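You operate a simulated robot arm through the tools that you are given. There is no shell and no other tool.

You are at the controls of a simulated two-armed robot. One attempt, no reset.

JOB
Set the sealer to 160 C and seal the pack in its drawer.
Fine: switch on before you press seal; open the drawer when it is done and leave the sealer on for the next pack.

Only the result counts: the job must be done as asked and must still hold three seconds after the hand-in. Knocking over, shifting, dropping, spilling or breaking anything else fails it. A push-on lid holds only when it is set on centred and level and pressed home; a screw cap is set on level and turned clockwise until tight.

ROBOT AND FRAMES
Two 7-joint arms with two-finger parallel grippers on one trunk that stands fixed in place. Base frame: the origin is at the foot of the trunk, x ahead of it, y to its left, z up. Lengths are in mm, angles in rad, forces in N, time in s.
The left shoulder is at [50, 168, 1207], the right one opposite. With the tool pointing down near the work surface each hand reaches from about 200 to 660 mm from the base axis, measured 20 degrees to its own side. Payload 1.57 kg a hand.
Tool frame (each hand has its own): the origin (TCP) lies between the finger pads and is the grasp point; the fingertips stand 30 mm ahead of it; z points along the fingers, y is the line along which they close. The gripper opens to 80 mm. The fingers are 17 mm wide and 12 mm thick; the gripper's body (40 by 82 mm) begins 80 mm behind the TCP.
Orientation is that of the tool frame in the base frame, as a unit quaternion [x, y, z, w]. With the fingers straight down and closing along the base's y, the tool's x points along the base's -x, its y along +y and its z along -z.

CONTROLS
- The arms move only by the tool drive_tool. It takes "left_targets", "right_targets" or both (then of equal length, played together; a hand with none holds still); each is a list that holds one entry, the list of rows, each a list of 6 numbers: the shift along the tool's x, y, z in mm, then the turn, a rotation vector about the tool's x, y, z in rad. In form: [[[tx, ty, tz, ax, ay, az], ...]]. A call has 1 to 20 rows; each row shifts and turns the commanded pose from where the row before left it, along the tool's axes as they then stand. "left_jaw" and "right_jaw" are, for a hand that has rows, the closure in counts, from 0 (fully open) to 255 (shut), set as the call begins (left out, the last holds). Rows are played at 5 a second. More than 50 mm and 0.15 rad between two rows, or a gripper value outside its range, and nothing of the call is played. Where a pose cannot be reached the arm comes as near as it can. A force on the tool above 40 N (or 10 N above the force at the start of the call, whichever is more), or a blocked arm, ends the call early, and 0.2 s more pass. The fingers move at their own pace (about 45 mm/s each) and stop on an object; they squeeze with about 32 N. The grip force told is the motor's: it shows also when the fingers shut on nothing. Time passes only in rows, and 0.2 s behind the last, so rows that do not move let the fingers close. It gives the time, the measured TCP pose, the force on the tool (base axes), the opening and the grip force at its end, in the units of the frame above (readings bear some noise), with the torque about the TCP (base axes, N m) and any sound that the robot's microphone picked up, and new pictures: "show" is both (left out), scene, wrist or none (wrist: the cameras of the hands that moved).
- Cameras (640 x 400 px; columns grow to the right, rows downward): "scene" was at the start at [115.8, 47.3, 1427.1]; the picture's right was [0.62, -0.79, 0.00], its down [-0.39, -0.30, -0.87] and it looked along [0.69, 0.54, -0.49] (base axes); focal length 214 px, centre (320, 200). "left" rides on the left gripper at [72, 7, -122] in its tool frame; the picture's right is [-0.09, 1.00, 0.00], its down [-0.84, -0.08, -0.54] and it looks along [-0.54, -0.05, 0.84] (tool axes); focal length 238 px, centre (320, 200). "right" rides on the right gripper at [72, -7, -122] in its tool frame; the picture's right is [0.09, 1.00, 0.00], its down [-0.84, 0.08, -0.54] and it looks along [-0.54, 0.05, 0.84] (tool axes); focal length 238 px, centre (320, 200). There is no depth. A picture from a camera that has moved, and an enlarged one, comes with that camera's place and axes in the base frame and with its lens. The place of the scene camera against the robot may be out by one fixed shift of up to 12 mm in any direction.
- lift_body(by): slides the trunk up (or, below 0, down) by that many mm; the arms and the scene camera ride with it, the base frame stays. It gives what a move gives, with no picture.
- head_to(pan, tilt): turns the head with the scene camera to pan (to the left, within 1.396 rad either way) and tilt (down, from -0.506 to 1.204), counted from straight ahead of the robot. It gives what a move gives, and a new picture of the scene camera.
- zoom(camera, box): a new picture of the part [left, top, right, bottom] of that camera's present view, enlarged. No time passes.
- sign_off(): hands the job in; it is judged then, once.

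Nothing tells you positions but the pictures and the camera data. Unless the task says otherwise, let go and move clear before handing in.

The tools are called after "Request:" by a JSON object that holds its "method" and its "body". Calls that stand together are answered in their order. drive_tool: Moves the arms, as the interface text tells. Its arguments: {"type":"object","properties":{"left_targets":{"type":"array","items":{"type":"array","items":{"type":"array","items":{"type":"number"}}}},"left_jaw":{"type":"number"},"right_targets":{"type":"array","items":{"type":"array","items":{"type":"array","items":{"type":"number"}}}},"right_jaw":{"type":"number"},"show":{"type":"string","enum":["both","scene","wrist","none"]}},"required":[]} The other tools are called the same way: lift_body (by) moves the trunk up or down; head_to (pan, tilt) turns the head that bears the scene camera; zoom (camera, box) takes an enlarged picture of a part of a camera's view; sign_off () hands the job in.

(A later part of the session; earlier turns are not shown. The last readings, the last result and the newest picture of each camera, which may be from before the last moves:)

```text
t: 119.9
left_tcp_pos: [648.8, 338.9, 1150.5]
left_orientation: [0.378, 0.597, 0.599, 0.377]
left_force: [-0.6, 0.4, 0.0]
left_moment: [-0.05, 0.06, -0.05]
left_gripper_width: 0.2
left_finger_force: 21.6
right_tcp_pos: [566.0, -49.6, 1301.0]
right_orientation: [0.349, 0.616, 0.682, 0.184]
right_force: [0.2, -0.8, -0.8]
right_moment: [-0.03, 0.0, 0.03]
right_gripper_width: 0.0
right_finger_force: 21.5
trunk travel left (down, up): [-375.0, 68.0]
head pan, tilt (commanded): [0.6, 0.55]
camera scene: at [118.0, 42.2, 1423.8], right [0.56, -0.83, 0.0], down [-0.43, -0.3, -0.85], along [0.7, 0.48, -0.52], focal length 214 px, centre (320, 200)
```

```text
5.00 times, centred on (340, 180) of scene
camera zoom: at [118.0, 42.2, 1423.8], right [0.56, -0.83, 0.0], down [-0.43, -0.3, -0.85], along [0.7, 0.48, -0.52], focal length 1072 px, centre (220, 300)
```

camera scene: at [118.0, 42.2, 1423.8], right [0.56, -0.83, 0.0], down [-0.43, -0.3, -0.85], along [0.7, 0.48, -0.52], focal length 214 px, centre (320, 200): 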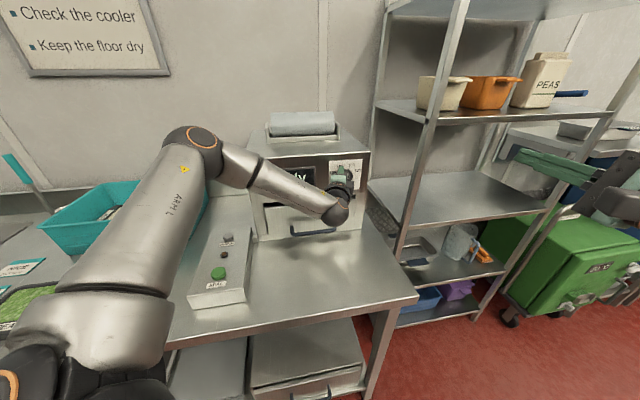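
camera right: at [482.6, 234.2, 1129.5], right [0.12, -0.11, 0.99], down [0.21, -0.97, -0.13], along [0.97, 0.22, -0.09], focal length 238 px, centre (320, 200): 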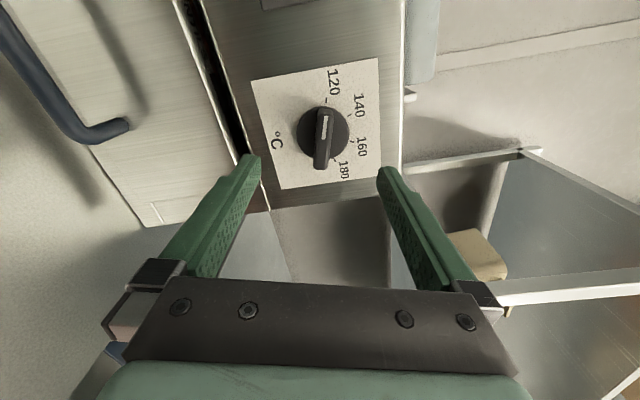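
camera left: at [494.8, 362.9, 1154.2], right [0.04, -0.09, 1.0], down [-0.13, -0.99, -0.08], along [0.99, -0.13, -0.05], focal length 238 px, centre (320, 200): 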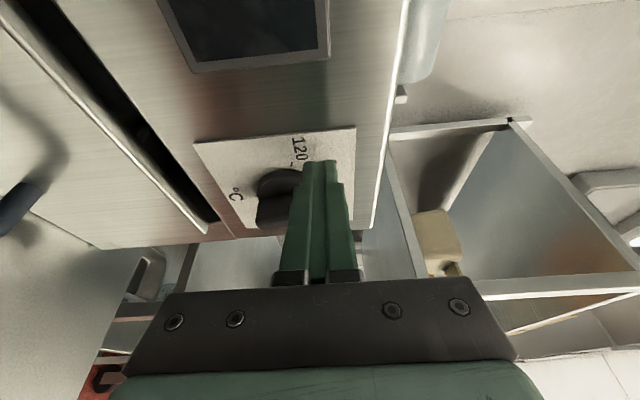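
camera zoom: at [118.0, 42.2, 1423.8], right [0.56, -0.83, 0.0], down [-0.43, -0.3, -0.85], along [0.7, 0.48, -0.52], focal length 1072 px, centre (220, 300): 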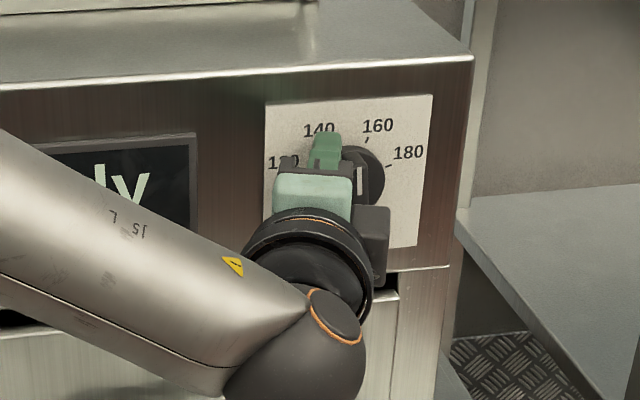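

The stripe has begun to shift and the force is still low. I'll keep going in small steps.

Request:
{"method": "drive_tool", "body": {"left_targets": [[[-2.8, 0, 1.0, 0, 0, 0], [-2.8, 0, 1.0, 0, 0, 0], [0, 0, 0, 0, 0, 0]]], "show": "both"}}

Request:
{"method": "zoom", "body": {"camera": "scene", "box": [310, 150, 390, 200]}}

Request:
{"method": "zoom", "body": {"camera": "left", "box": [200, 80, 400, 205]}}

```text
t: 120.7
left_tcp_pos: [651.2, 334.3, 1150.2]
left_orientation: [0.378, 0.597, 0.599, 0.378]
left_force: [-0.1, 1.1, 2.0]
left_moment: [0.04, -0.05, 0.06]
left_gripper_width: 0.2
left_finger_force: 20.7
right_tcp_pos: [565.1, -48.8, 1302.1]
right_orientation: [0.349, 0.616, 0.682, 0.184]
right_force: [-0.3, -0.5, 0.1]
right_moment: [0.03, -0.03, 0.0]
right_gripper_width: 0.1
right_finger_force: 21.3
trunk travel left (down, up): [-375.0, 68.0]
head pan, tilt (commanded): [0.6, 0.55]
camera scene: at [117.9, 42.2, 1423.8], right [0.56, -0.83, 0.0], down [-0.43, -0.3, -0.85], along [0.7, 0.48, -0.52], focal length 214 px, centre (320, 200)
camera left: at [510.5, 347.1, 1155.2], right [0.04, -0.09, 1.0], down [-0.13, -0.99, -0.08], along [0.99, -0.13, -0.05], focal length 238 px, centre (320, 200)
```

scene: 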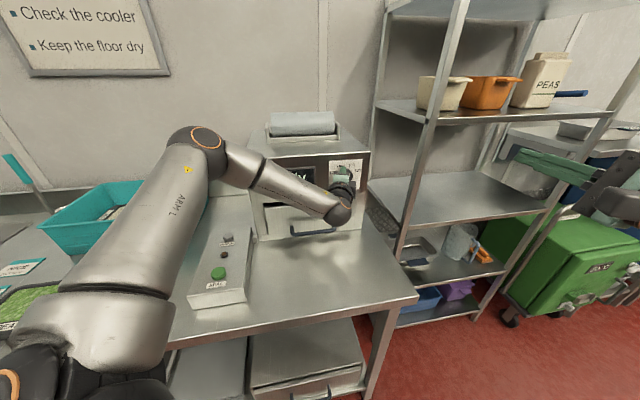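
left: 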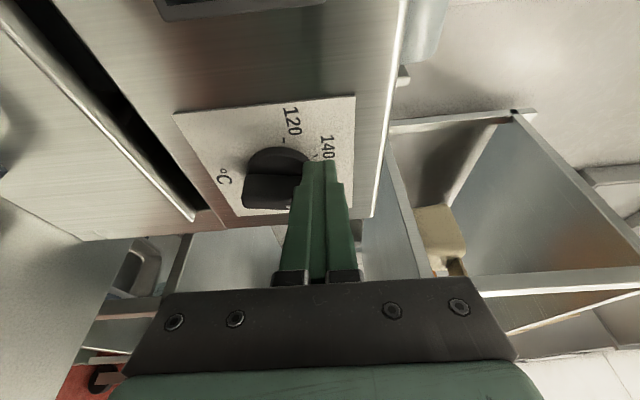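

```text
8.00 times, centred on (350, 175) of scene
camera zoom: at [117.9, 42.2, 1423.8], right [0.56, -0.83, 0.0], down [-0.43, -0.3, -0.85], along [0.7, 0.48, -0.52], focal length 1716 px, centre (80, 400)
```

zoom: 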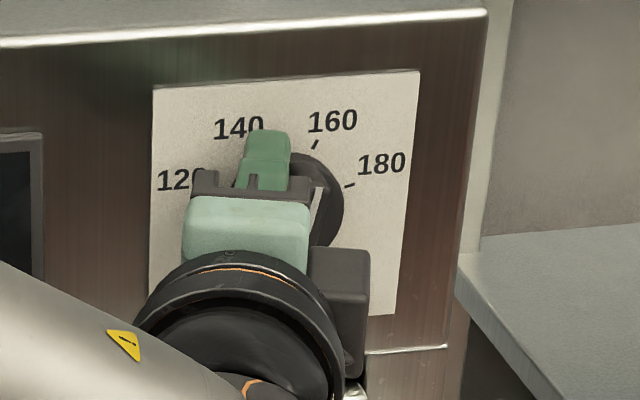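

```text
3.20 times, centred on (300, 142) of left
camera zoom: at [510.5, 347.1, 1155.2], right [0.04, -0.09, 1.0], down [-0.13, -0.99, -0.08], along [0.99, -0.13, -0.05], focal length 763 px, centre (384, 384)
```

zoom: 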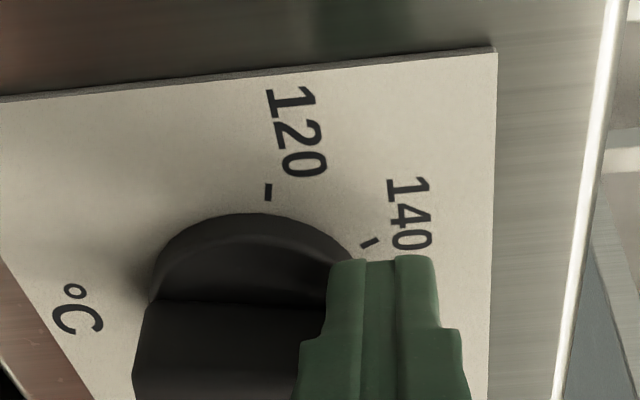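

The pointer is now at about +12°. I'll push on a few millimetres more and re-check.

Request:
{"method": "drive_tool", "body": {"left_targets": [[[-1.5, 0, 0.5, 0, 0, 0], [-1.5, 0, 0.5, 0, 0, 0], [0, 0, 0, 0, 0, 0]]], "show": "both"}}

Request:
{"method": "zoom", "body": {"camera": "scene", "box": [310, 150, 390, 200]}}

Request:
{"method": "zoom", "body": {"camera": "left", "box": [200, 80, 400, 205]}}

```text
t: 121.5
left_tcp_pos: [654.7, 330.3, 1149.7]
left_orientation: [0.378, 0.596, 0.6, 0.377]
left_force: [-3.4, -1.3, 1.8]
left_moment: [0.02, 0.0, 0.01]
left_gripper_width: 0.3
left_finger_force: 21.6
right_tcp_pos: [564.0, -48.5, 1302.6]
right_orientation: [0.349, 0.616, 0.682, 0.184]
right_force: [-0.2, 1.0, 0.1]
right_moment: [0.03, 0.02, -0.02]
right_gripper_width: 0.0
right_finger_force: 21.6
trunk travel left (down, up): [-375.0, 68.0]
head pan, tilt (commanded): [0.6, 0.55]
camera scene: at [117.6, 41.9, 1423.8], right [0.56, -0.83, 0.0], down [-0.43, -0.29, -0.85], along [0.7, 0.48, -0.52], focal length 214 px, centre (320, 200)
camera left: at [513.4, 344.0, 1155.4], right [0.04, -0.09, 1.0], down [-0.13, -0.99, -0.08], along [0.99, -0.13, -0.05], focal length 238 px, centre (320, 200)
```

scene: 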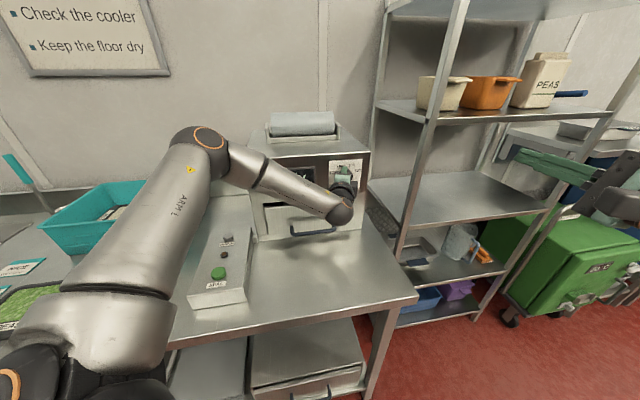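
left: 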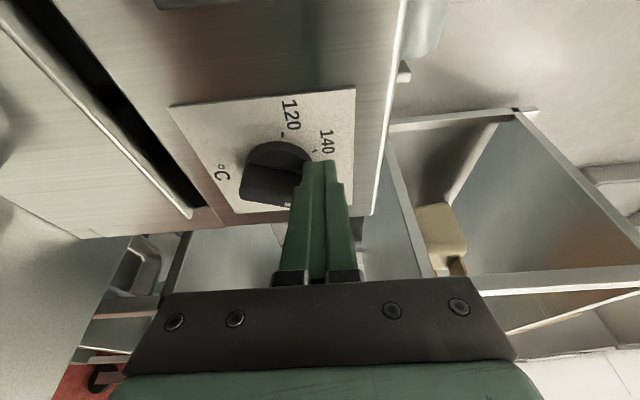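

```text
8.00 times, centred on (350, 175) of scene
camera zoom: at [117.6, 41.9, 1423.8], right [0.56, -0.83, 0.0], down [-0.43, -0.29, -0.85], along [0.7, 0.48, -0.52], focal length 1716 px, centre (80, 400)
```

zoom: 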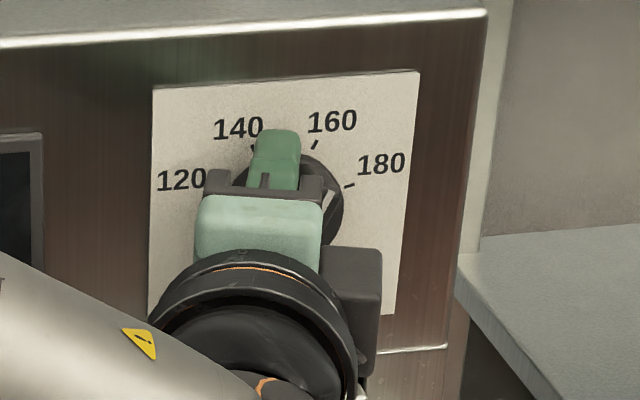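

```text
3.20 times, centred on (300, 142) of left
camera zoom: at [513.4, 344.0, 1155.4], right [0.04, -0.09, 1.0], down [-0.13, -0.99, -0.08], along [0.99, -0.13, -0.05], focal length 763 px, centre (384, 384)
```

zoom: 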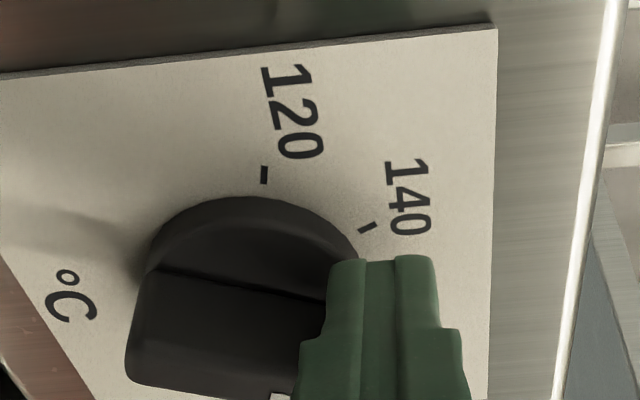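

The pointer reads about +22°, and the 160 mark is at +25°. I'll nudge one millimetre more, then back away to view it unobstructed.

Request:
{"method": "drive_tool", "body": {"left_targets": [[[-0.9, 0, 0.3, 0, 0, 0], [0, 0, 0, 0, 0, 0], [5, 0, -1.8, 0, 0, 0], [-4, 0, -11.3, 0, 0, 0], [-10, 0, -28.3, 0, 0, 0], [-5, 0, -28.3, 0, 0, 0], [0, 0, 0, 0, 0, 0]]], "show": "both"}}

Request:
{"method": "zoom", "body": {"camera": "left", "box": [180, 60, 380, 185]}}

Request:
{"method": "zoom", "body": {"camera": "scene", "box": [310, 150, 390, 200]}}

```text
t: 123.1
left_tcp_pos: [598.0, 289.1, 1150.6]
left_orientation: [0.379, 0.596, 0.599, 0.377]
left_force: [0.3, -0.5, -1.0]
left_moment: [0.01, 0.0, -0.02]
left_gripper_width: 0.0
left_finger_force: 21.4
right_tcp_pos: [565.2, -49.1, 1300.9]
right_orientation: [0.349, 0.616, 0.681, 0.184]
right_force: [0.0, -0.7, 0.3]
right_moment: [0.03, -0.02, 0.01]
right_gripper_width: 0.1
right_finger_force: 21.2
trunk travel left (down, up): [-375.0, 68.0]
head pan, tilt (commanded): [0.6, 0.55]
camera scene: at [118.5, 42.2, 1423.7], right [0.56, -0.83, 0.0], down [-0.43, -0.3, -0.85], along [0.7, 0.48, -0.52], focal length 214 px, centre (320, 200)
camera left: at [456.8, 301.1, 1155.1], right [0.04, -0.09, 1.0], down [-0.13, -0.99, -0.08], along [0.99, -0.13, -0.05], focal length 238 px, centre (320, 200)
```

scene: 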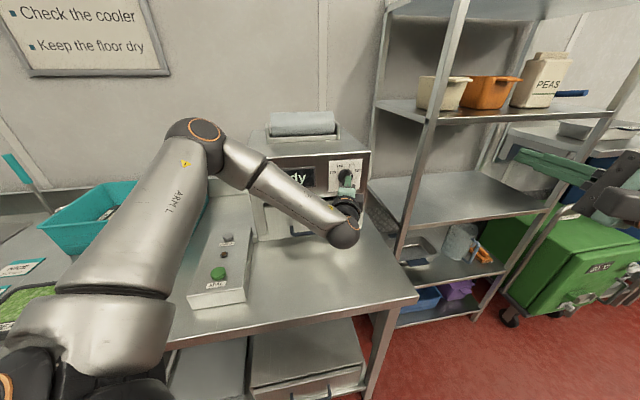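
left: 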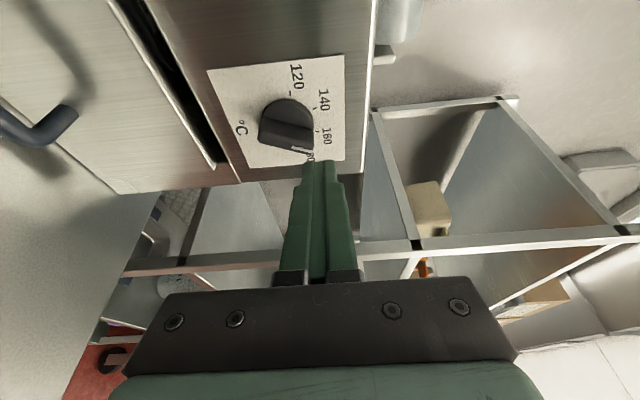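

```text
3.20 times, centred on (280, 122) of left
camera zoom: at [456.8, 301.1, 1155.1], right [0.04, -0.09, 1.0], down [-0.13, -0.99, -0.08], along [0.99, -0.13, -0.05], focal length 763 px, centre (448, 448)
```

zoom: 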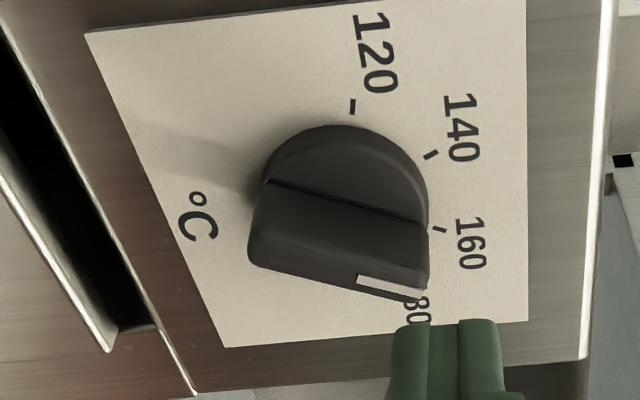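

```text
8.00 times, centred on (350, 175) of scene
camera zoom: at [118.5, 42.2, 1423.7], right [0.56, -0.83, 0.0], down [-0.43, -0.3, -0.85], along [0.7, 0.48, -0.52], focal length 1716 px, centre (80, 400)
```

zoom: 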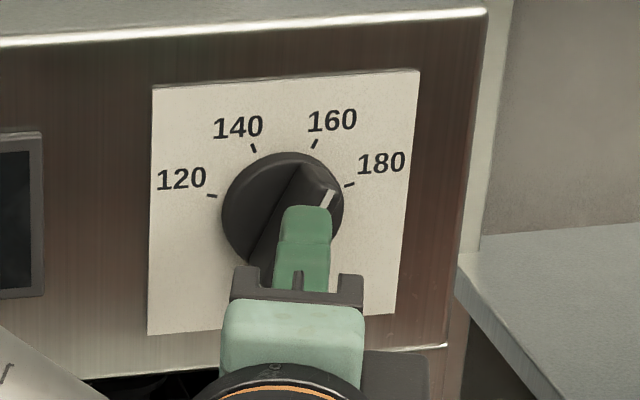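

By three measurements the pointer now stands at about +25°, right on 160. I'll draw the hand back, turn it down and look at the whole dial and display clearly.

Request:
{"method": "drive_tool", "body": {"left_targets": [[[0, 0, -35, 0, 0, 0], [0, 0, -35, 0, 0, 0], [0, 0, -35, 0, 0, 0], [0, 0, 0, 0.1309, 0, 0], [0, 0, 0, 0.1309, 0, 0], [0, 0, 0, 0.1309, 0, 0], [0, 0, 0, 0.1309, 0, 0], [0, 0, 0, 0.1309, 0, 0], [0, 0, 0, 0.1309, 0, 0], [0, 0, 0, 0.1309, 0, 0], [0, 0, 0, 0.1309, 0, 0], [0, 0, 0, 0.1309, 0, 0], [0, 0, 0, 0.1309, 0, 0], [0, 0, 0, 0.1309, 0, 0], [0, 0, 0, 0.1309, 0, 0], [0, 0, 0, 0, 0, 0]]], "show": "both"}}

Request:
{"method": "zoom", "body": {"camera": "scene", "box": [240, 140, 400, 240]}}

Request:
{"method": "zoom", "body": {"camera": "scene", "box": [310, 150, 390, 200]}}

```text
t: 126.5
left_tcp_pos: [504.5, 243.7, 1147.1]
left_orientation: [0.535, 0.845, 0.0, -0.001]
left_force: [-0.3, 0.0, -0.2]
left_moment: [0.02, 0.0, 0.04]
left_gripper_width: 0.0
left_finger_force: 20.9
right_tcp_pos: [564.7, -49.0, 1301.9]
right_orientation: [0.35, 0.617, 0.681, 0.183]
right_force: [-0.4, -0.1, 1.3]
right_moment: [-0.02, 0.04, -0.03]
right_gripper_width: 0.0
right_finger_force: 21.1
trunk travel left (down, up): [-375.0, 68.0]
head pan, tilt (commanded): [0.6, 0.55]
camera scene: at [118.1, 42.0, 1423.8], right [0.56, -0.83, 0.0], down [-0.43, -0.29, -0.85], along [0.7, 0.48, -0.52], focal length 214 px, centre (320, 200)
camera left: at [479.1, 311.0, 1269.2], right [0.94, 0.34, 0.0], down [0.29, -0.79, 0.54], along [0.19, -0.51, -0.84], focal length 238 px, centre (320, 200)
```

scene: 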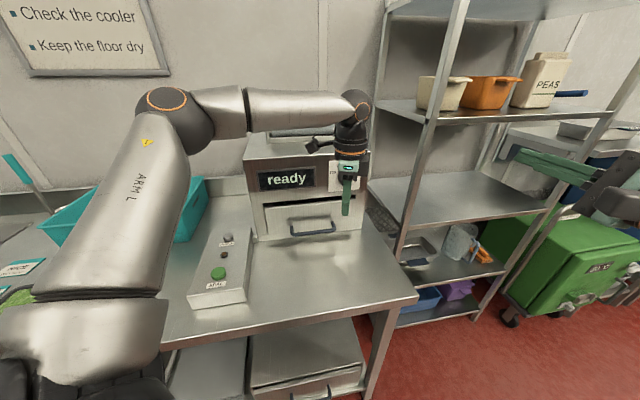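
left: 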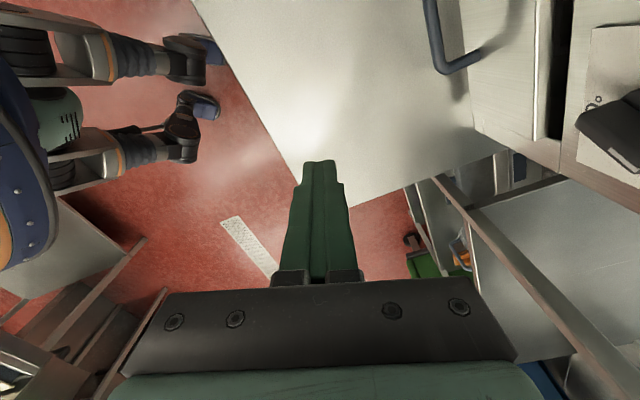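

```text
4.00 times, centred on (320, 190) of scene
camera zoom: at [118.1, 42.0, 1423.8], right [0.56, -0.83, 0.0], down [-0.43, -0.29, -0.85], along [0.7, 0.48, -0.52], focal length 858 px, centre (320, 240)
```

zoom: 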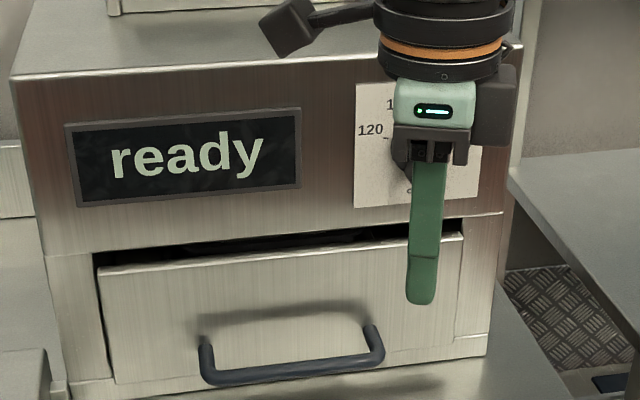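

```text
8.00 times, centred on (350, 175) of scene
camera zoom: at [118.1, 42.0, 1423.8], right [0.56, -0.83, 0.0], down [-0.43, -0.29, -0.85], along [0.7, 0.48, -0.52], focal length 1716 px, centre (80, 400)
```

zoom: 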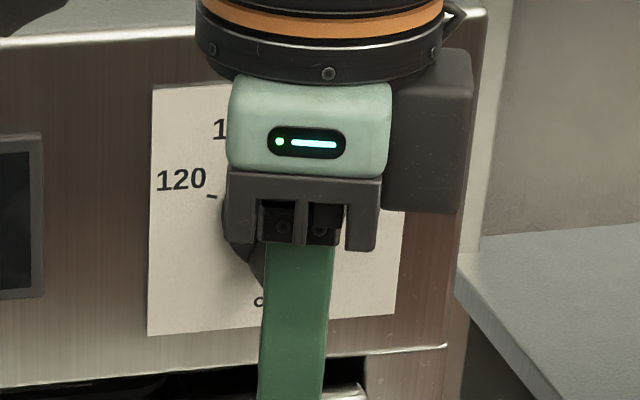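

The display still says "ready", and the hand still hides the dial. I'll take the left hand over to above SEAL, which also clears the view.

Request:
{"method": "drive_tool", "body": {"left_targets": [[[0, 0, 0, 0, 0, -0.1254], [0, 0, 0, 0, 0, -0.1254], [0, 0, 0, 0, 0, -0.1254], [0, 0, 0, 0, 0, -0.1254], [0, 0, 0, 0, 0, -0.1254], [0, 0, 0, 0, 0, -0.1254], [0, 0, 0, 0, 0, -0.1254], [0, 0, 0, 0, 0, -0.1254], [0, 0, 0, 0, 0, -0.1254], [28, 32.2, 7.5, 0, 0, 0], [28, 32.2, 7.5, 0, 0, 0], [28, 32.2, 7.5, 0, 0, 0], [28, 32.2, 7.5, 0, 0, 0], [28, 32.2, 7.5, 0, 0, 0], [28, 32.2, 7.5, 0, 0, 0], [28, 32.2, 7.5, 0, 0, 0], [28, 32.2, 7.5, 0, 0, 0], [0, 0, 0, 0, 0, 0]]], "show": "both"}}

Request:
{"method": "zoom", "body": {"camera": "scene", "box": [310, 150, 390, 200]}}

Request:
{"method": "zoom", "body": {"camera": "scene", "box": [240, 140, 400, 240]}}

```text
t: 130.3
left_tcp_pos: [281.3, 502.6, 1088.1]
left_orientation: [0.0, 1.0, 0.003, 0.0]
left_force: [-0.1, -0.4, -0.2]
left_moment: [-0.04, 0.03, -0.03]
left_gripper_width: 0.2
left_finger_force: 21.3
right_tcp_pos: [565.4, -49.5, 1300.4]
right_orientation: [0.349, 0.617, 0.681, 0.184]
right_force: [-0.7, -0.2, -0.7]
right_moment: [0.02, -0.02, 0.01]
right_gripper_width: 0.1
right_finger_force: 21.1
trunk travel left (down, up): [-375.0, 68.0]
head pan, tilt (commanded): [0.6, 0.55]
camera scene: at [118.9, 42.0, 1423.6], right [0.56, -0.83, 0.0], down [-0.43, -0.3, -0.85], along [0.7, 0.48, -0.52], focal length 214 px, centre (320, 200)
camera left: at [208.7, 508.0, 1209.9], right [0.09, 1.0, 0.0], down [0.84, -0.08, 0.54], along [0.54, -0.05, -0.84], focal length 238 px, centre (320, 200)
```

scene: 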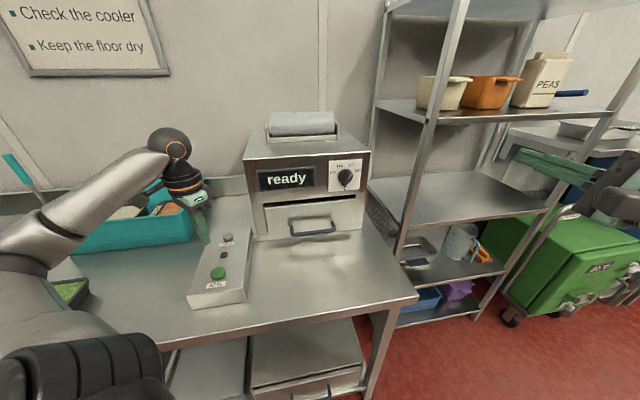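
left: 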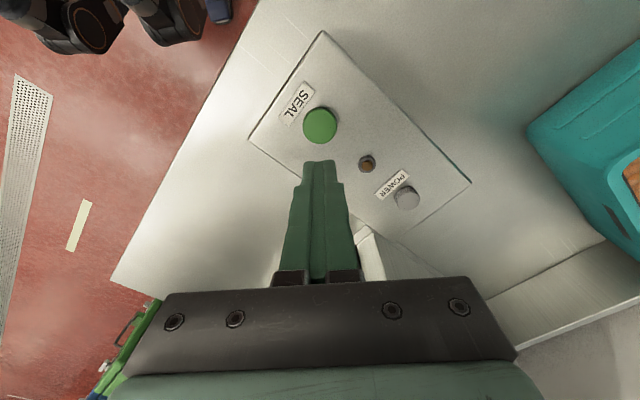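

```text
8.00 times, centred on (350, 175) of scene
camera zoom: at [118.9, 42.0, 1423.6], right [0.56, -0.83, 0.0], down [-0.43, -0.3, -0.85], along [0.7, 0.48, -0.52], focal length 1716 px, centre (80, 400)
```

zoom: 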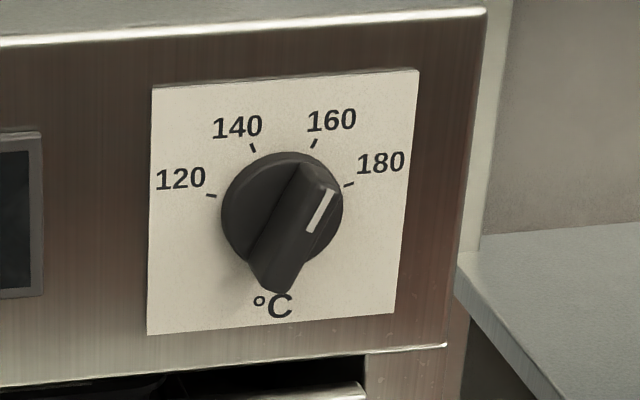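

```text
4.00 times, centred on (320, 190) of scene
camera zoom: at [118.9, 42.0, 1423.6], right [0.56, -0.83, 0.0], down [-0.43, -0.3, -0.85], along [0.7, 0.48, -0.52], focal length 858 px, centre (320, 240)
```

zoom: 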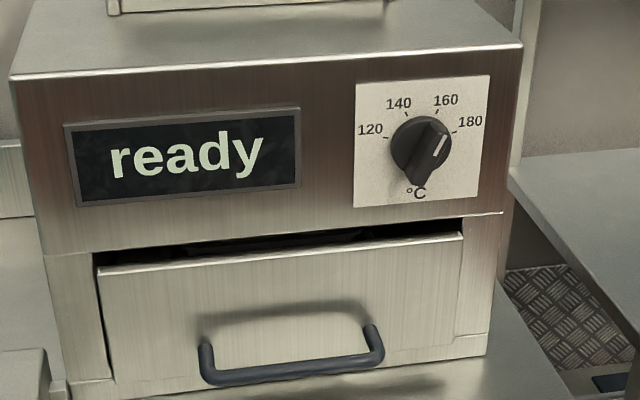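

The pointer is parallel to the 160 mark, the display reads "ready" and the drawer is shut. Now I'll press SEAL.

Request:
{"method": "drive_tool", "body": {"left_targets": [[[0.9, -1.6, 40, 0, 0, 0], [0, 0, 38, 0, 0, 0], [0, 0, 20, 0, 0, 0], [0, 0, 8, 0, 0, 0], [0, 0, 4, 0, 0, 0], [0, 0, 3, 0, 0, 0], [0, 0, 3, 0, 0, 0], [0, 0, 0, 0, 0, 0]]], "show": "both"}}

```text
t: 132.1
left_tcp_pos: [279.1, 499.9, 976.7]
left_orientation: [0.0, 1.0, 0.005, 0.003]
left_force: [-7.9, 3.9, 27.2]
left_moment: [0.16, 0.13, -0.14]
left_gripper_width: 0.0
left_finger_force: 21.7
right_tcp_pos: [564.2, -50.5, 1302.2]
right_orientation: [0.349, 0.615, 0.682, 0.184]
right_force: [-0.5, 0.2, -0.3]
right_moment: [0.06, -0.02, 0.01]
right_gripper_width: 0.0
right_finger_force: 21.4
trunk travel left (down, up): [-375.0, 68.0]
head pan, tilt (commanded): [0.6, 0.55]
heard: click
camera scene: at [115.9, 40.1, 1424.4], right [0.56, -0.83, 0.0], down [-0.43, -0.29, -0.85], along [0.7, 0.48, -0.52], focal length 214 px, centre (320, 200)
camera left: at [205.0, 505.5, 1096.8], right [0.09, 1.0, 0.01], down [0.83, -0.08, 0.55], along [0.54, -0.04, -0.84], focal length 238 px, centre (320, 200)
```

scene: 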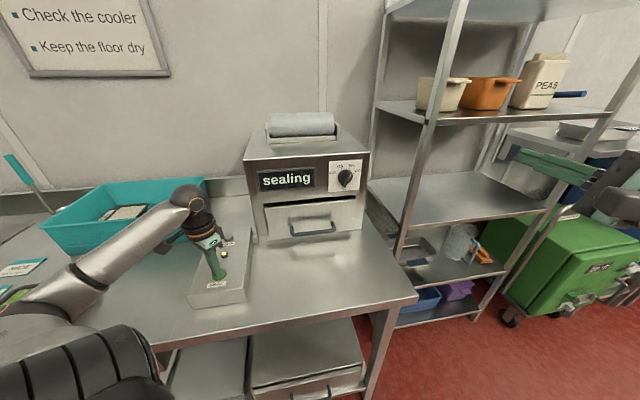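
left: 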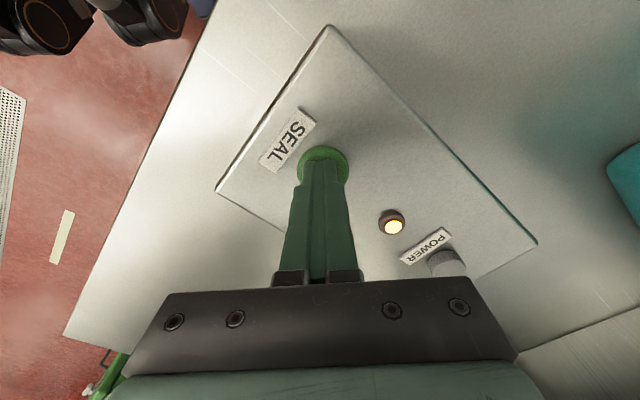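

It clicked, and the display shows "sealing". I'll lift off the button and wait, watching the display.

Request:
{"method": "drive_tool", "body": {"left_targets": [[[0, 0, -40, 0, 0, 0], [0, 0, -40, 0, 0, 0], [0, 0, -30, 0, 0, 0], [0, 0, 0, 0, 0, 0], [0, 0, 0, 0, 0, 0], [0, 0, 0, 0, 0, 0], [0, 0, 0, 0, 0, 0]]], "show": "scene"}}

```text
t: 133.7
left_tcp_pos: [279.7, 499.5, 1084.3]
left_orientation: [0.0, 1.0, 0.002, 0.001]
left_force: [0.4, 0.3, -0.4]
left_moment: [0.02, 0.02, 0.0]
left_gripper_width: 0.1
left_finger_force: 21.2
right_tcp_pos: [566.0, -48.3, 1302.3]
right_orientation: [0.35, 0.616, 0.681, 0.183]
right_force: [-0.2, 0.7, -0.7]
right_moment: [-0.01, 0.0, -0.02]
right_gripper_width: 0.0
right_finger_force: 21.0
trunk travel left (down, up): [-375.0, 68.0]
head pan, tilt (commanded): [0.6, 0.55]
camera scene: at [118.4, 42.1, 1423.7], right [0.56, -0.83, 0.0], down [-0.43, -0.3, -0.85], along [0.7, 0.48, -0.52], focal length 214 px, centre (320, 200)
```

scene: 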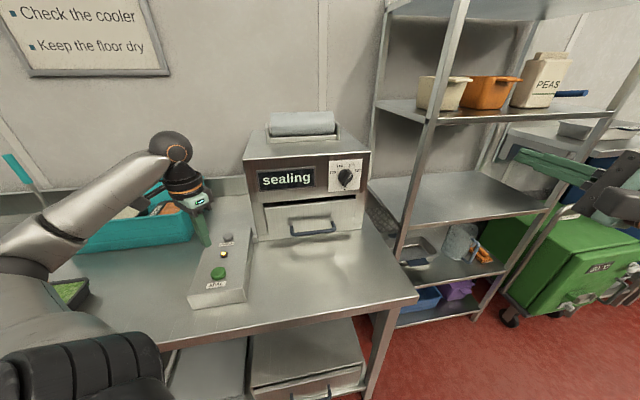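

It is still sealing. Meanwhile I'll bring the left hand round in front of the handle, without touching it yet.

Request:
{"method": "drive_tool", "body": {"left_targets": [[[-24.3, -30, -6.4, 0, 0, 0], [-24.3, -30, -6.4, 0, 0, 0], [-24.3, -30, -6.4, 0, 0, 0], [-24.3, -30, -6.4, 0, 0, 0], [-24.3, -30, -6.4, 0, 0, 0], [-24.3, -30, -6.4, 0, 0, 0], [-24.3, -30, -6.4, 0, 0, 0], [0, 0, 0, 0, 0, 0.1309], [0, 0, 0, 0, 0, 0.1309], [0, 0, 0, 0, 0, 0.1309], [0, 0, 0, 0, 0, 0.1309], [0, 0, 0, 0, 0, 0.1309], [0, 0, 0, 0, 0, 0.1309], [0, 0, 0, -0.13, 0, 0], [0, 0, 0, -0.13, 0, 0], [0, 0, 0, 0, 0, 0]]], "left_jaw": 153, "show": "scene"}}

```text
t: 137.1
left_tcp_pos: [449.8, 289.5, 1126.7]
left_orientation: [0.379, 0.916, 0.122, 0.05]
left_force: [-0.3, -0.1, 0.0]
left_moment: [-0.03, -0.01, -0.02]
left_gripper_width: 32.3
left_finger_force: 0.0
right_tcp_pos: [565.8, -49.1, 1300.9]
right_orientation: [0.349, 0.615, 0.682, 0.184]
right_force: [0.3, 0.6, 0.4]
right_moment: [0.01, 0.01, -0.02]
right_gripper_width: 0.0
right_finger_force: 21.6
trunk travel left (down, up): [-375.0, 68.0]
head pan, tilt (commanded): [0.6, 0.55]
camera scene: at [118.4, 42.2, 1423.7], right [0.56, -0.83, 0.0], down [-0.43, -0.3, -0.85], along [0.7, 0.48, -0.52], focal length 214 px, centre (320, 200)
```

scene: 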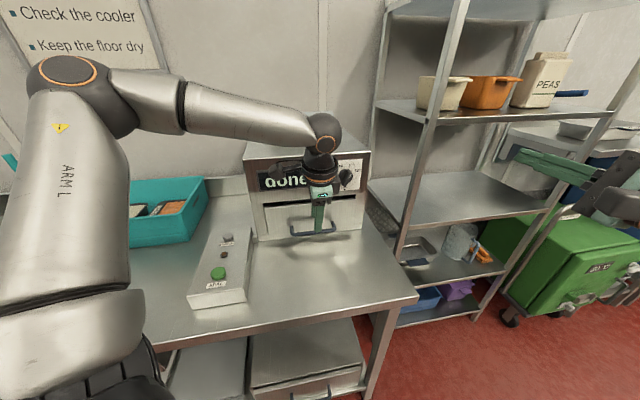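

The display says "done". I'll line the left hand up above the handle in the same pose as before.

Request:
{"method": "drive_tool", "body": {"left_targets": [[[-2.4, 26.6, 21, 0, 0, 0], [-2.4, 26.6, 21, 0, 0, 0], [-2.4, 26.6, 21, 0, 0, 0], [-2.4, 26.6, 21, 0, 0, 0], [0, 0, 0, 0, 0, 0]]], "show": "both"}}

Request:
{"method": "zoom", "body": {"camera": "scene", "box": [240, 140, 400, 240]}}

```text
t: 138.3
left_tcp_pos: [545.6, 371.1, 1074.8]
left_orientation: [0.379, 0.916, 0.122, 0.049]
left_force: [0.0, -0.8, 0.8]
left_moment: [0.01, 0.02, 0.02]
left_gripper_width: 31.9
left_finger_force: 0.0
right_tcp_pos: [564.9, -48.3, 1300.5]
right_orientation: [0.349, 0.616, 0.682, 0.184]
right_force: [-0.4, 0.3, 0.0]
right_moment: [0.01, -0.02, -0.05]
right_gripper_width: 0.1
right_finger_force: 20.8
trunk travel left (down, up): [-375.0, 68.0]
head pan, tilt (commanded): [0.6, 0.55]
camera scene: at [118.2, 42.0, 1423.8], right [0.56, -0.83, 0.0], down [-0.43, -0.3, -0.85], along [0.7, 0.48, -0.52], focal length 214 px, centre (320, 200)
camera left: at [476.6, 404.4, 1193.6], right [0.75, 0.61, 0.26], down [0.44, -0.75, 0.5], along [0.5, -0.26, -0.83], focal length 238 px, centre (320, 200)
```

scene: 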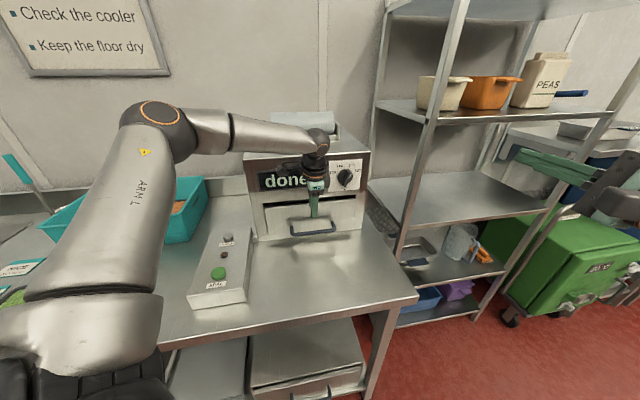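
left: 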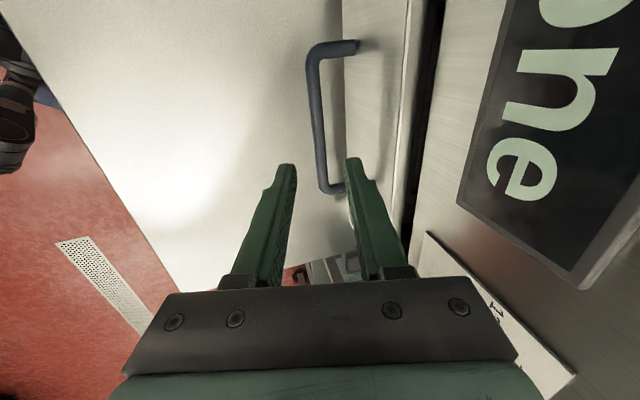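

```text
4.00 times, centred on (320, 190) of scene
camera zoom: at [118.2, 42.0, 1423.8], right [0.56, -0.83, 0.0], down [-0.43, -0.3, -0.85], along [0.7, 0.48, -0.52], focal length 858 px, centre (320, 240)
```

zoom: 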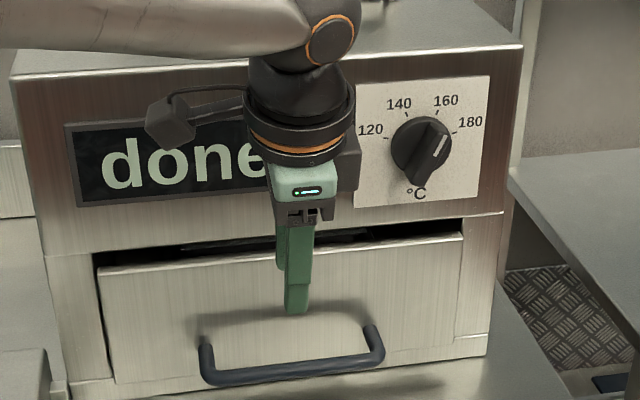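

The view matches the earlier retreat exactly, so advancing along the tool axis should straddle the bar. I'll go down most of the way and check.

Request:
{"method": "drive_tool", "body": {"left_targets": [[[0, 0, 35, 0, 0, 0], [0, 0, 35, 0, 0, 0], [0, 0, 20, 0, 0, 0], [0, 0, 0, 0, 0, 0]]], "show": "wrist"}}

Request:
{"method": "zoom", "body": {"camera": "left", "box": [220, 60, 420, 185]}}

```text
t: 139.3
left_tcp_pos: [560.4, 388.4, 989.3]
left_orientation: [0.379, 0.916, 0.122, 0.05]
left_force: [-0.5, 0.5, -0.9]
left_moment: [0.05, -0.01, 0.04]
left_gripper_width: 32.3
left_finger_force: 0.2
right_tcp_pos: [565.5, -48.9, 1301.7]
right_orientation: [0.35, 0.616, 0.682, 0.184]
right_force: [-0.7, 0.6, -1.1]
right_moment: [0.02, 0.01, 0.03]
right_gripper_width: 0.4
right_finger_force: 21.5
trunk travel left (down, up): [-375.0, 68.0]
head pan, tilt (commanded): [0.6, 0.55]
camera left: at [491.5, 421.2, 1107.0], right [0.75, 0.61, 0.26], down [0.44, -0.75, 0.5], along [0.5, -0.26, -0.83], focal length 238 px, centre (320, 200)
```

left: 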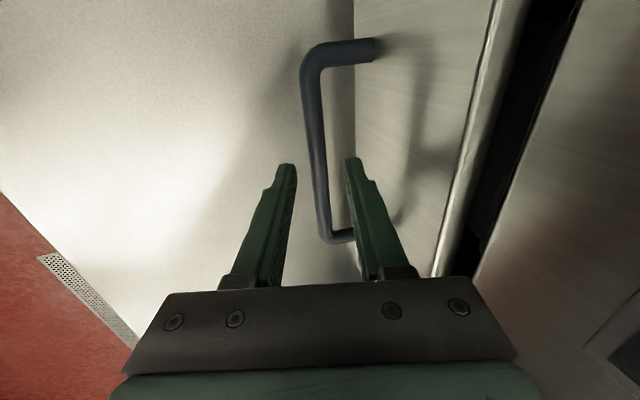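

```text
3.20 times, centred on (320, 122) of left
camera zoom: at [491.5, 421.2, 1107.0], right [0.75, 0.61, 0.26], down [0.44, -0.75, 0.5], along [0.5, -0.26, -0.83], focal length 763 px, centre (320, 448)
```

zoom: 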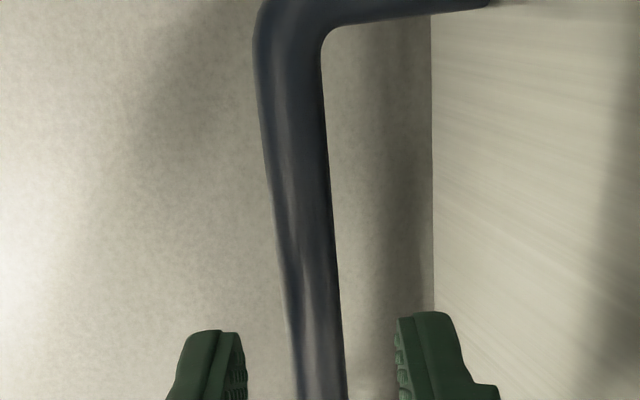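

The bar is centred between the fingers. I'll go the last 42 mm and grip.

Request:
{"method": "drive_tool", "body": {"left_targets": [[[0, 0, 20, 0, 0, 0], [0, 0, 15, 0, 0, 0], [0, 0, 7, 0, 0, 0], [0, 0, 0, 0, 0, 0]]], "show": "wrist"}}

Request:
{"method": "drive_tool", "body": {"left_targets": [[[0, 0, 0, 0, 0, 0], [0, 0, 0, 0, 0, 0], [0, 0, 0, 0, 0, 0], [0, 0, 0, 0, 0, 0]]], "left_jaw": 255, "show": "both"}}

```text
t: 140.3
left_tcp_pos: [567.8, 395.5, 948.5]
left_orientation: [0.379, 0.916, 0.122, 0.049]
left_force: [0.5, 0.0, 0.0]
left_moment: [-0.02, 0.01, -0.01]
left_gripper_width: 32.1
left_finger_force: 0.0
right_tcp_pos: [565.4, -49.1, 1302.3]
right_orientation: [0.35, 0.616, 0.681, 0.183]
right_force: [0.8, 0.4, 0.2]
right_moment: [0.0, 0.0, 0.03]
right_gripper_width: 0.0
right_finger_force: 20.8
trunk travel left (down, up): [-375.0, 68.0]
head pan, tilt (commanded): [0.6, 0.55]
camera left: at [499.7, 428.7, 1066.3], right [0.75, 0.61, 0.26], down [0.44, -0.74, 0.5], along [0.5, -0.26, -0.83], focal length 238 px, centre (320, 200)
```

left: 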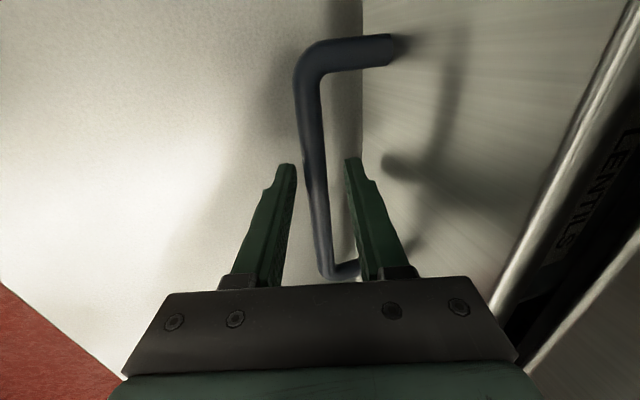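

```text
t: 141.3
left_tcp_pos: [569.4, 395.0, 947.1]
left_orientation: [0.379, 0.916, 0.121, 0.048]
left_force: [-3.2, -2.8, -2.9]
left_moment: [-0.04, 0.01, -0.28]
left_gripper_width: 13.6
left_finger_force: 30.5
right_tcp_pos: [565.3, -48.7, 1300.8]
right_orientation: [0.349, 0.616, 0.682, 0.183]
right_force: [-0.4, -0.1, -0.9]
right_moment: [0.0, -0.05, -0.02]
right_gripper_width: 0.0
right_finger_force: 21.2
trunk travel left (down, up): [-375.0, 68.0]
head pan, tilt (commanded): [0.6, 0.55]
camera scene: at [118.2, 42.0, 1423.7], right [0.56, -0.83, 0.0], down [-0.43, -0.3, -0.85], along [0.7, 0.48, -0.52], focal length 214 px, centre (320, 200)
camera left: at [499.5, 428.2, 1066.3], right [0.75, 0.61, 0.26], down [0.44, -0.75, 0.5], along [0.5, -0.26, -0.83], focal length 238 px, centre (320, 200)
```

scene: 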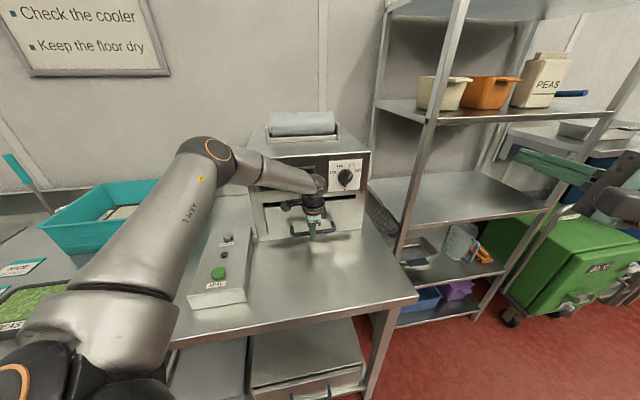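
left: 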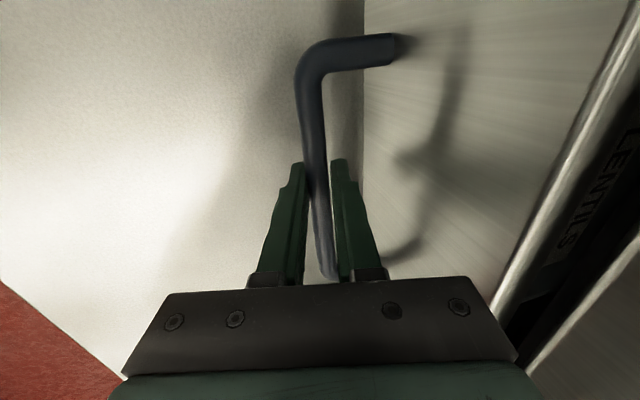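

The handle is gripped. I'll pull the drawer open smoothly.

Request:
{"method": "drive_tool", "body": {"left_targets": [[[0, -4.8, -1.3, 0, 0, 0], [0, -9.6, -2.6, 0, 0, 0], [0, -14.5, -3.9, 0, 0, 0], [0, -14.5, -3.9, 0, 0, 0], [0, -14.5, -3.9, 0, 0, 0], [0, -14.5, -3.9, 0, 0, 0], [0, -14.5, -3.9, 0, 0, 0], [0, -9.6, -2.6, 0, 0, 0], [0, 0, 0, 0, 0, 0]]], "show": "both"}}

```text
t: 143.3
left_tcp_pos: [497.0, 324.3, 947.0]
left_orientation: [0.379, 0.916, 0.123, 0.051]
left_force: [3.1, -2.8, 13.1]
left_moment: [-0.17, -0.26, -0.37]
left_gripper_width: 13.7
left_finger_force: 30.3
right_tcp_pos: [563.2, -49.8, 1302.2]
right_orientation: [0.349, 0.615, 0.682, 0.184]
right_force: [-0.2, 0.4, -0.1]
right_moment: [-0.02, 0.02, 0.0]
right_gripper_width: 0.2
right_finger_force: 21.4
trunk travel left (down, up): [-375.0, 68.0]
head pan, tilt (commanded): [0.6, 0.55]
camera scene: at [117.6, 41.1, 1424.0], right [0.56, -0.83, 0.0], down [-0.43, -0.29, -0.85], along [0.7, 0.48, -0.52], focal length 214 px, centre (320, 200)
camera left: at [428.1, 357.4, 1066.0], right [0.74, 0.61, 0.26], down [0.44, -0.75, 0.5], along [0.5, -0.26, -0.82], focal length 238 px, centre (320, 200)
```

scene: 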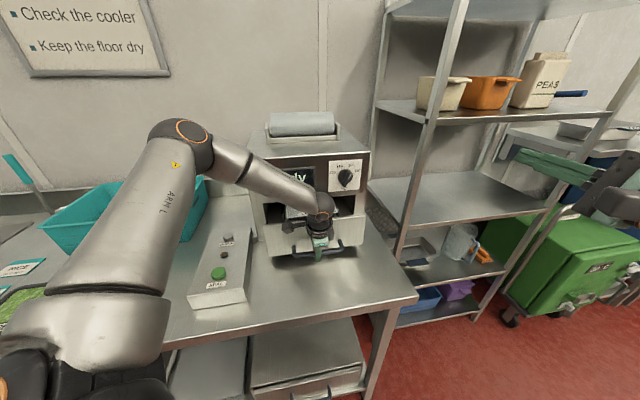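
left: 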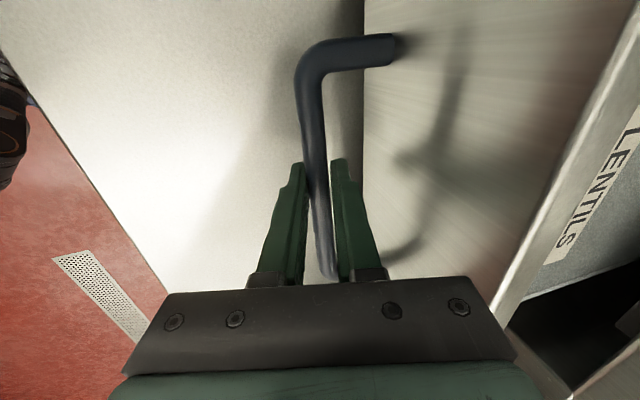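

The drawer is coming out, and the pack inside now carries a film. I'll continue pulling, with a small vertical correction.

Request:
{"method": "drive_tool", "body": {"left_targets": [[[0, -9.4, -3.7, 0, 0, 0], [0, -14.5, -3.9, 0, 0, 0], [0, -14.5, -3.9, 0, 0, 0], [0, -14.5, -3.9, 0, 0, 0], [0, -14.5, -3.9, 0, 0, 0], [0, -14.5, -3.9, 0, 0, 0], [0, -14.5, -3.9, 0, 0, 0], [0, -14.5, -3.9, 0, 0, 0], [0, -9.6, -2.6, 0, 0, 0], [0, 0, 0, 0, 0, 0]]], "show": "both"}}

```text
t: 145.5
left_tcp_pos: [409.2, 236.3, 948.6]
left_orientation: [0.38, 0.916, 0.122, 0.048]
left_force: [6.2, -5.3, 6.1]
left_moment: [0.15, 0.06, -0.2]
left_gripper_width: 13.8
left_finger_force: 30.3
right_tcp_pos: [566.7, -48.5, 1301.6]
right_orientation: [0.349, 0.615, 0.682, 0.184]
right_force: [0.2, -0.3, 0.0]
right_moment: [0.01, -0.03, 0.03]
right_gripper_width: 0.3
right_finger_force: 21.2
trunk travel left (down, up): [-375.0, 68.0]
head pan, tilt (commanded): [0.6, 0.55]
camera scene: at [118.7, 41.3, 1423.7], right [0.56, -0.83, 0.0], down [-0.43, -0.29, -0.85], along [0.7, 0.48, -0.52], focal length 214 px, centre (320, 200)
camera left: at [340.5, 269.3, 1066.2], right [0.75, 0.61, 0.26], down [0.44, -0.75, 0.5], along [0.5, -0.26, -0.83], focal length 238 px, centre (320, 200)
```

scene: 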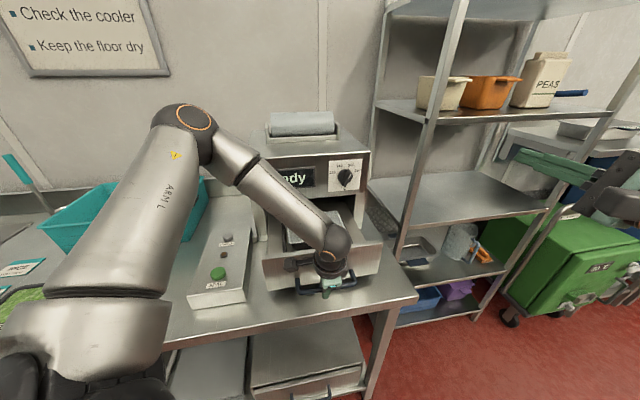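
left: 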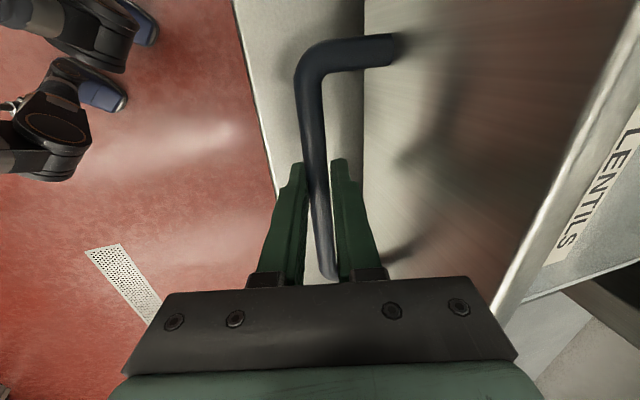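

The drawer is nearly where it began. I'll pull the last 20 mm gently to its open stop.

Request:
{"method": "drive_tool", "body": {"left_targets": [[[0.5, -7.7, -2.6, 0, 0, 0], [0, -7.7, -2.1, 0, 0, 0], [0, -5.8, -1.6, 0, 0, 0], [0, 0, 0, 0, 0, 0]]], "show": "both"}}

```text
t: 146.5
left_tcp_pos: [393.3, 222.3, 947.0]
left_orientation: [0.38, 0.916, 0.122, 0.048]
left_force: [9.0, -9.5, -4.4]
left_moment: [-0.11, -0.13, -0.3]
left_gripper_width: 13.9
left_finger_force: 30.5
right_tcp_pos: [567.2, -49.1, 1300.4]
right_orientation: [0.35, 0.615, 0.682, 0.183]
right_force: [-0.7, 1.3, -0.5]
right_moment: [-0.01, 0.0, 0.01]
right_gripper_width: 0.0
right_finger_force: 21.2
trunk travel left (down, up): [-375.0, 68.0]
head pan, tilt (commanded): [0.6, 0.55]
camera scene: at [119.8, 41.3, 1423.5], right [0.56, -0.83, 0.0], down [-0.43, -0.29, -0.85], along [0.7, 0.48, -0.52], focal length 214 px, centre (320, 200)
camera left: at [324.9, 253.9, 1066.2], right [0.75, 0.61, 0.26], down [0.44, -0.74, 0.5], along [0.5, -0.26, -0.83], focal length 238 px, centre (320, 200)
```

scene: 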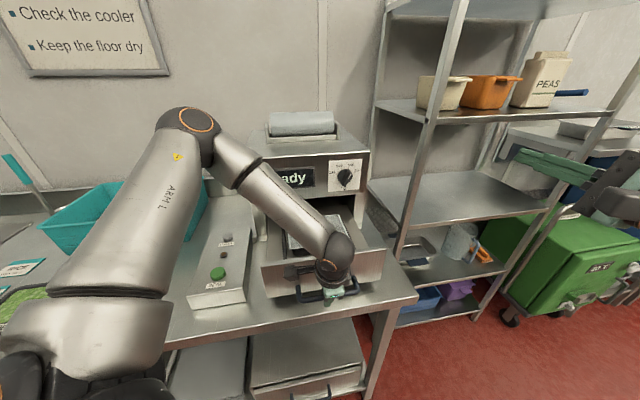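
left: 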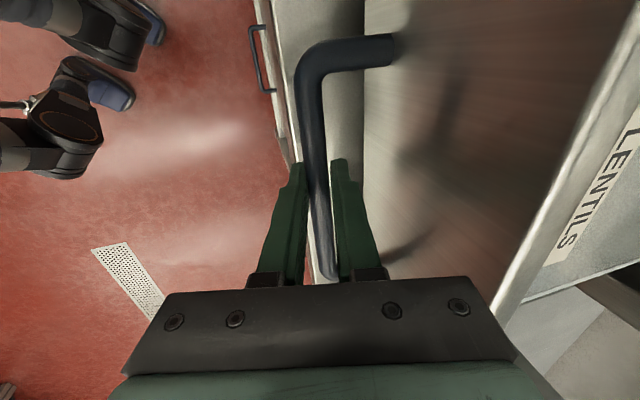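

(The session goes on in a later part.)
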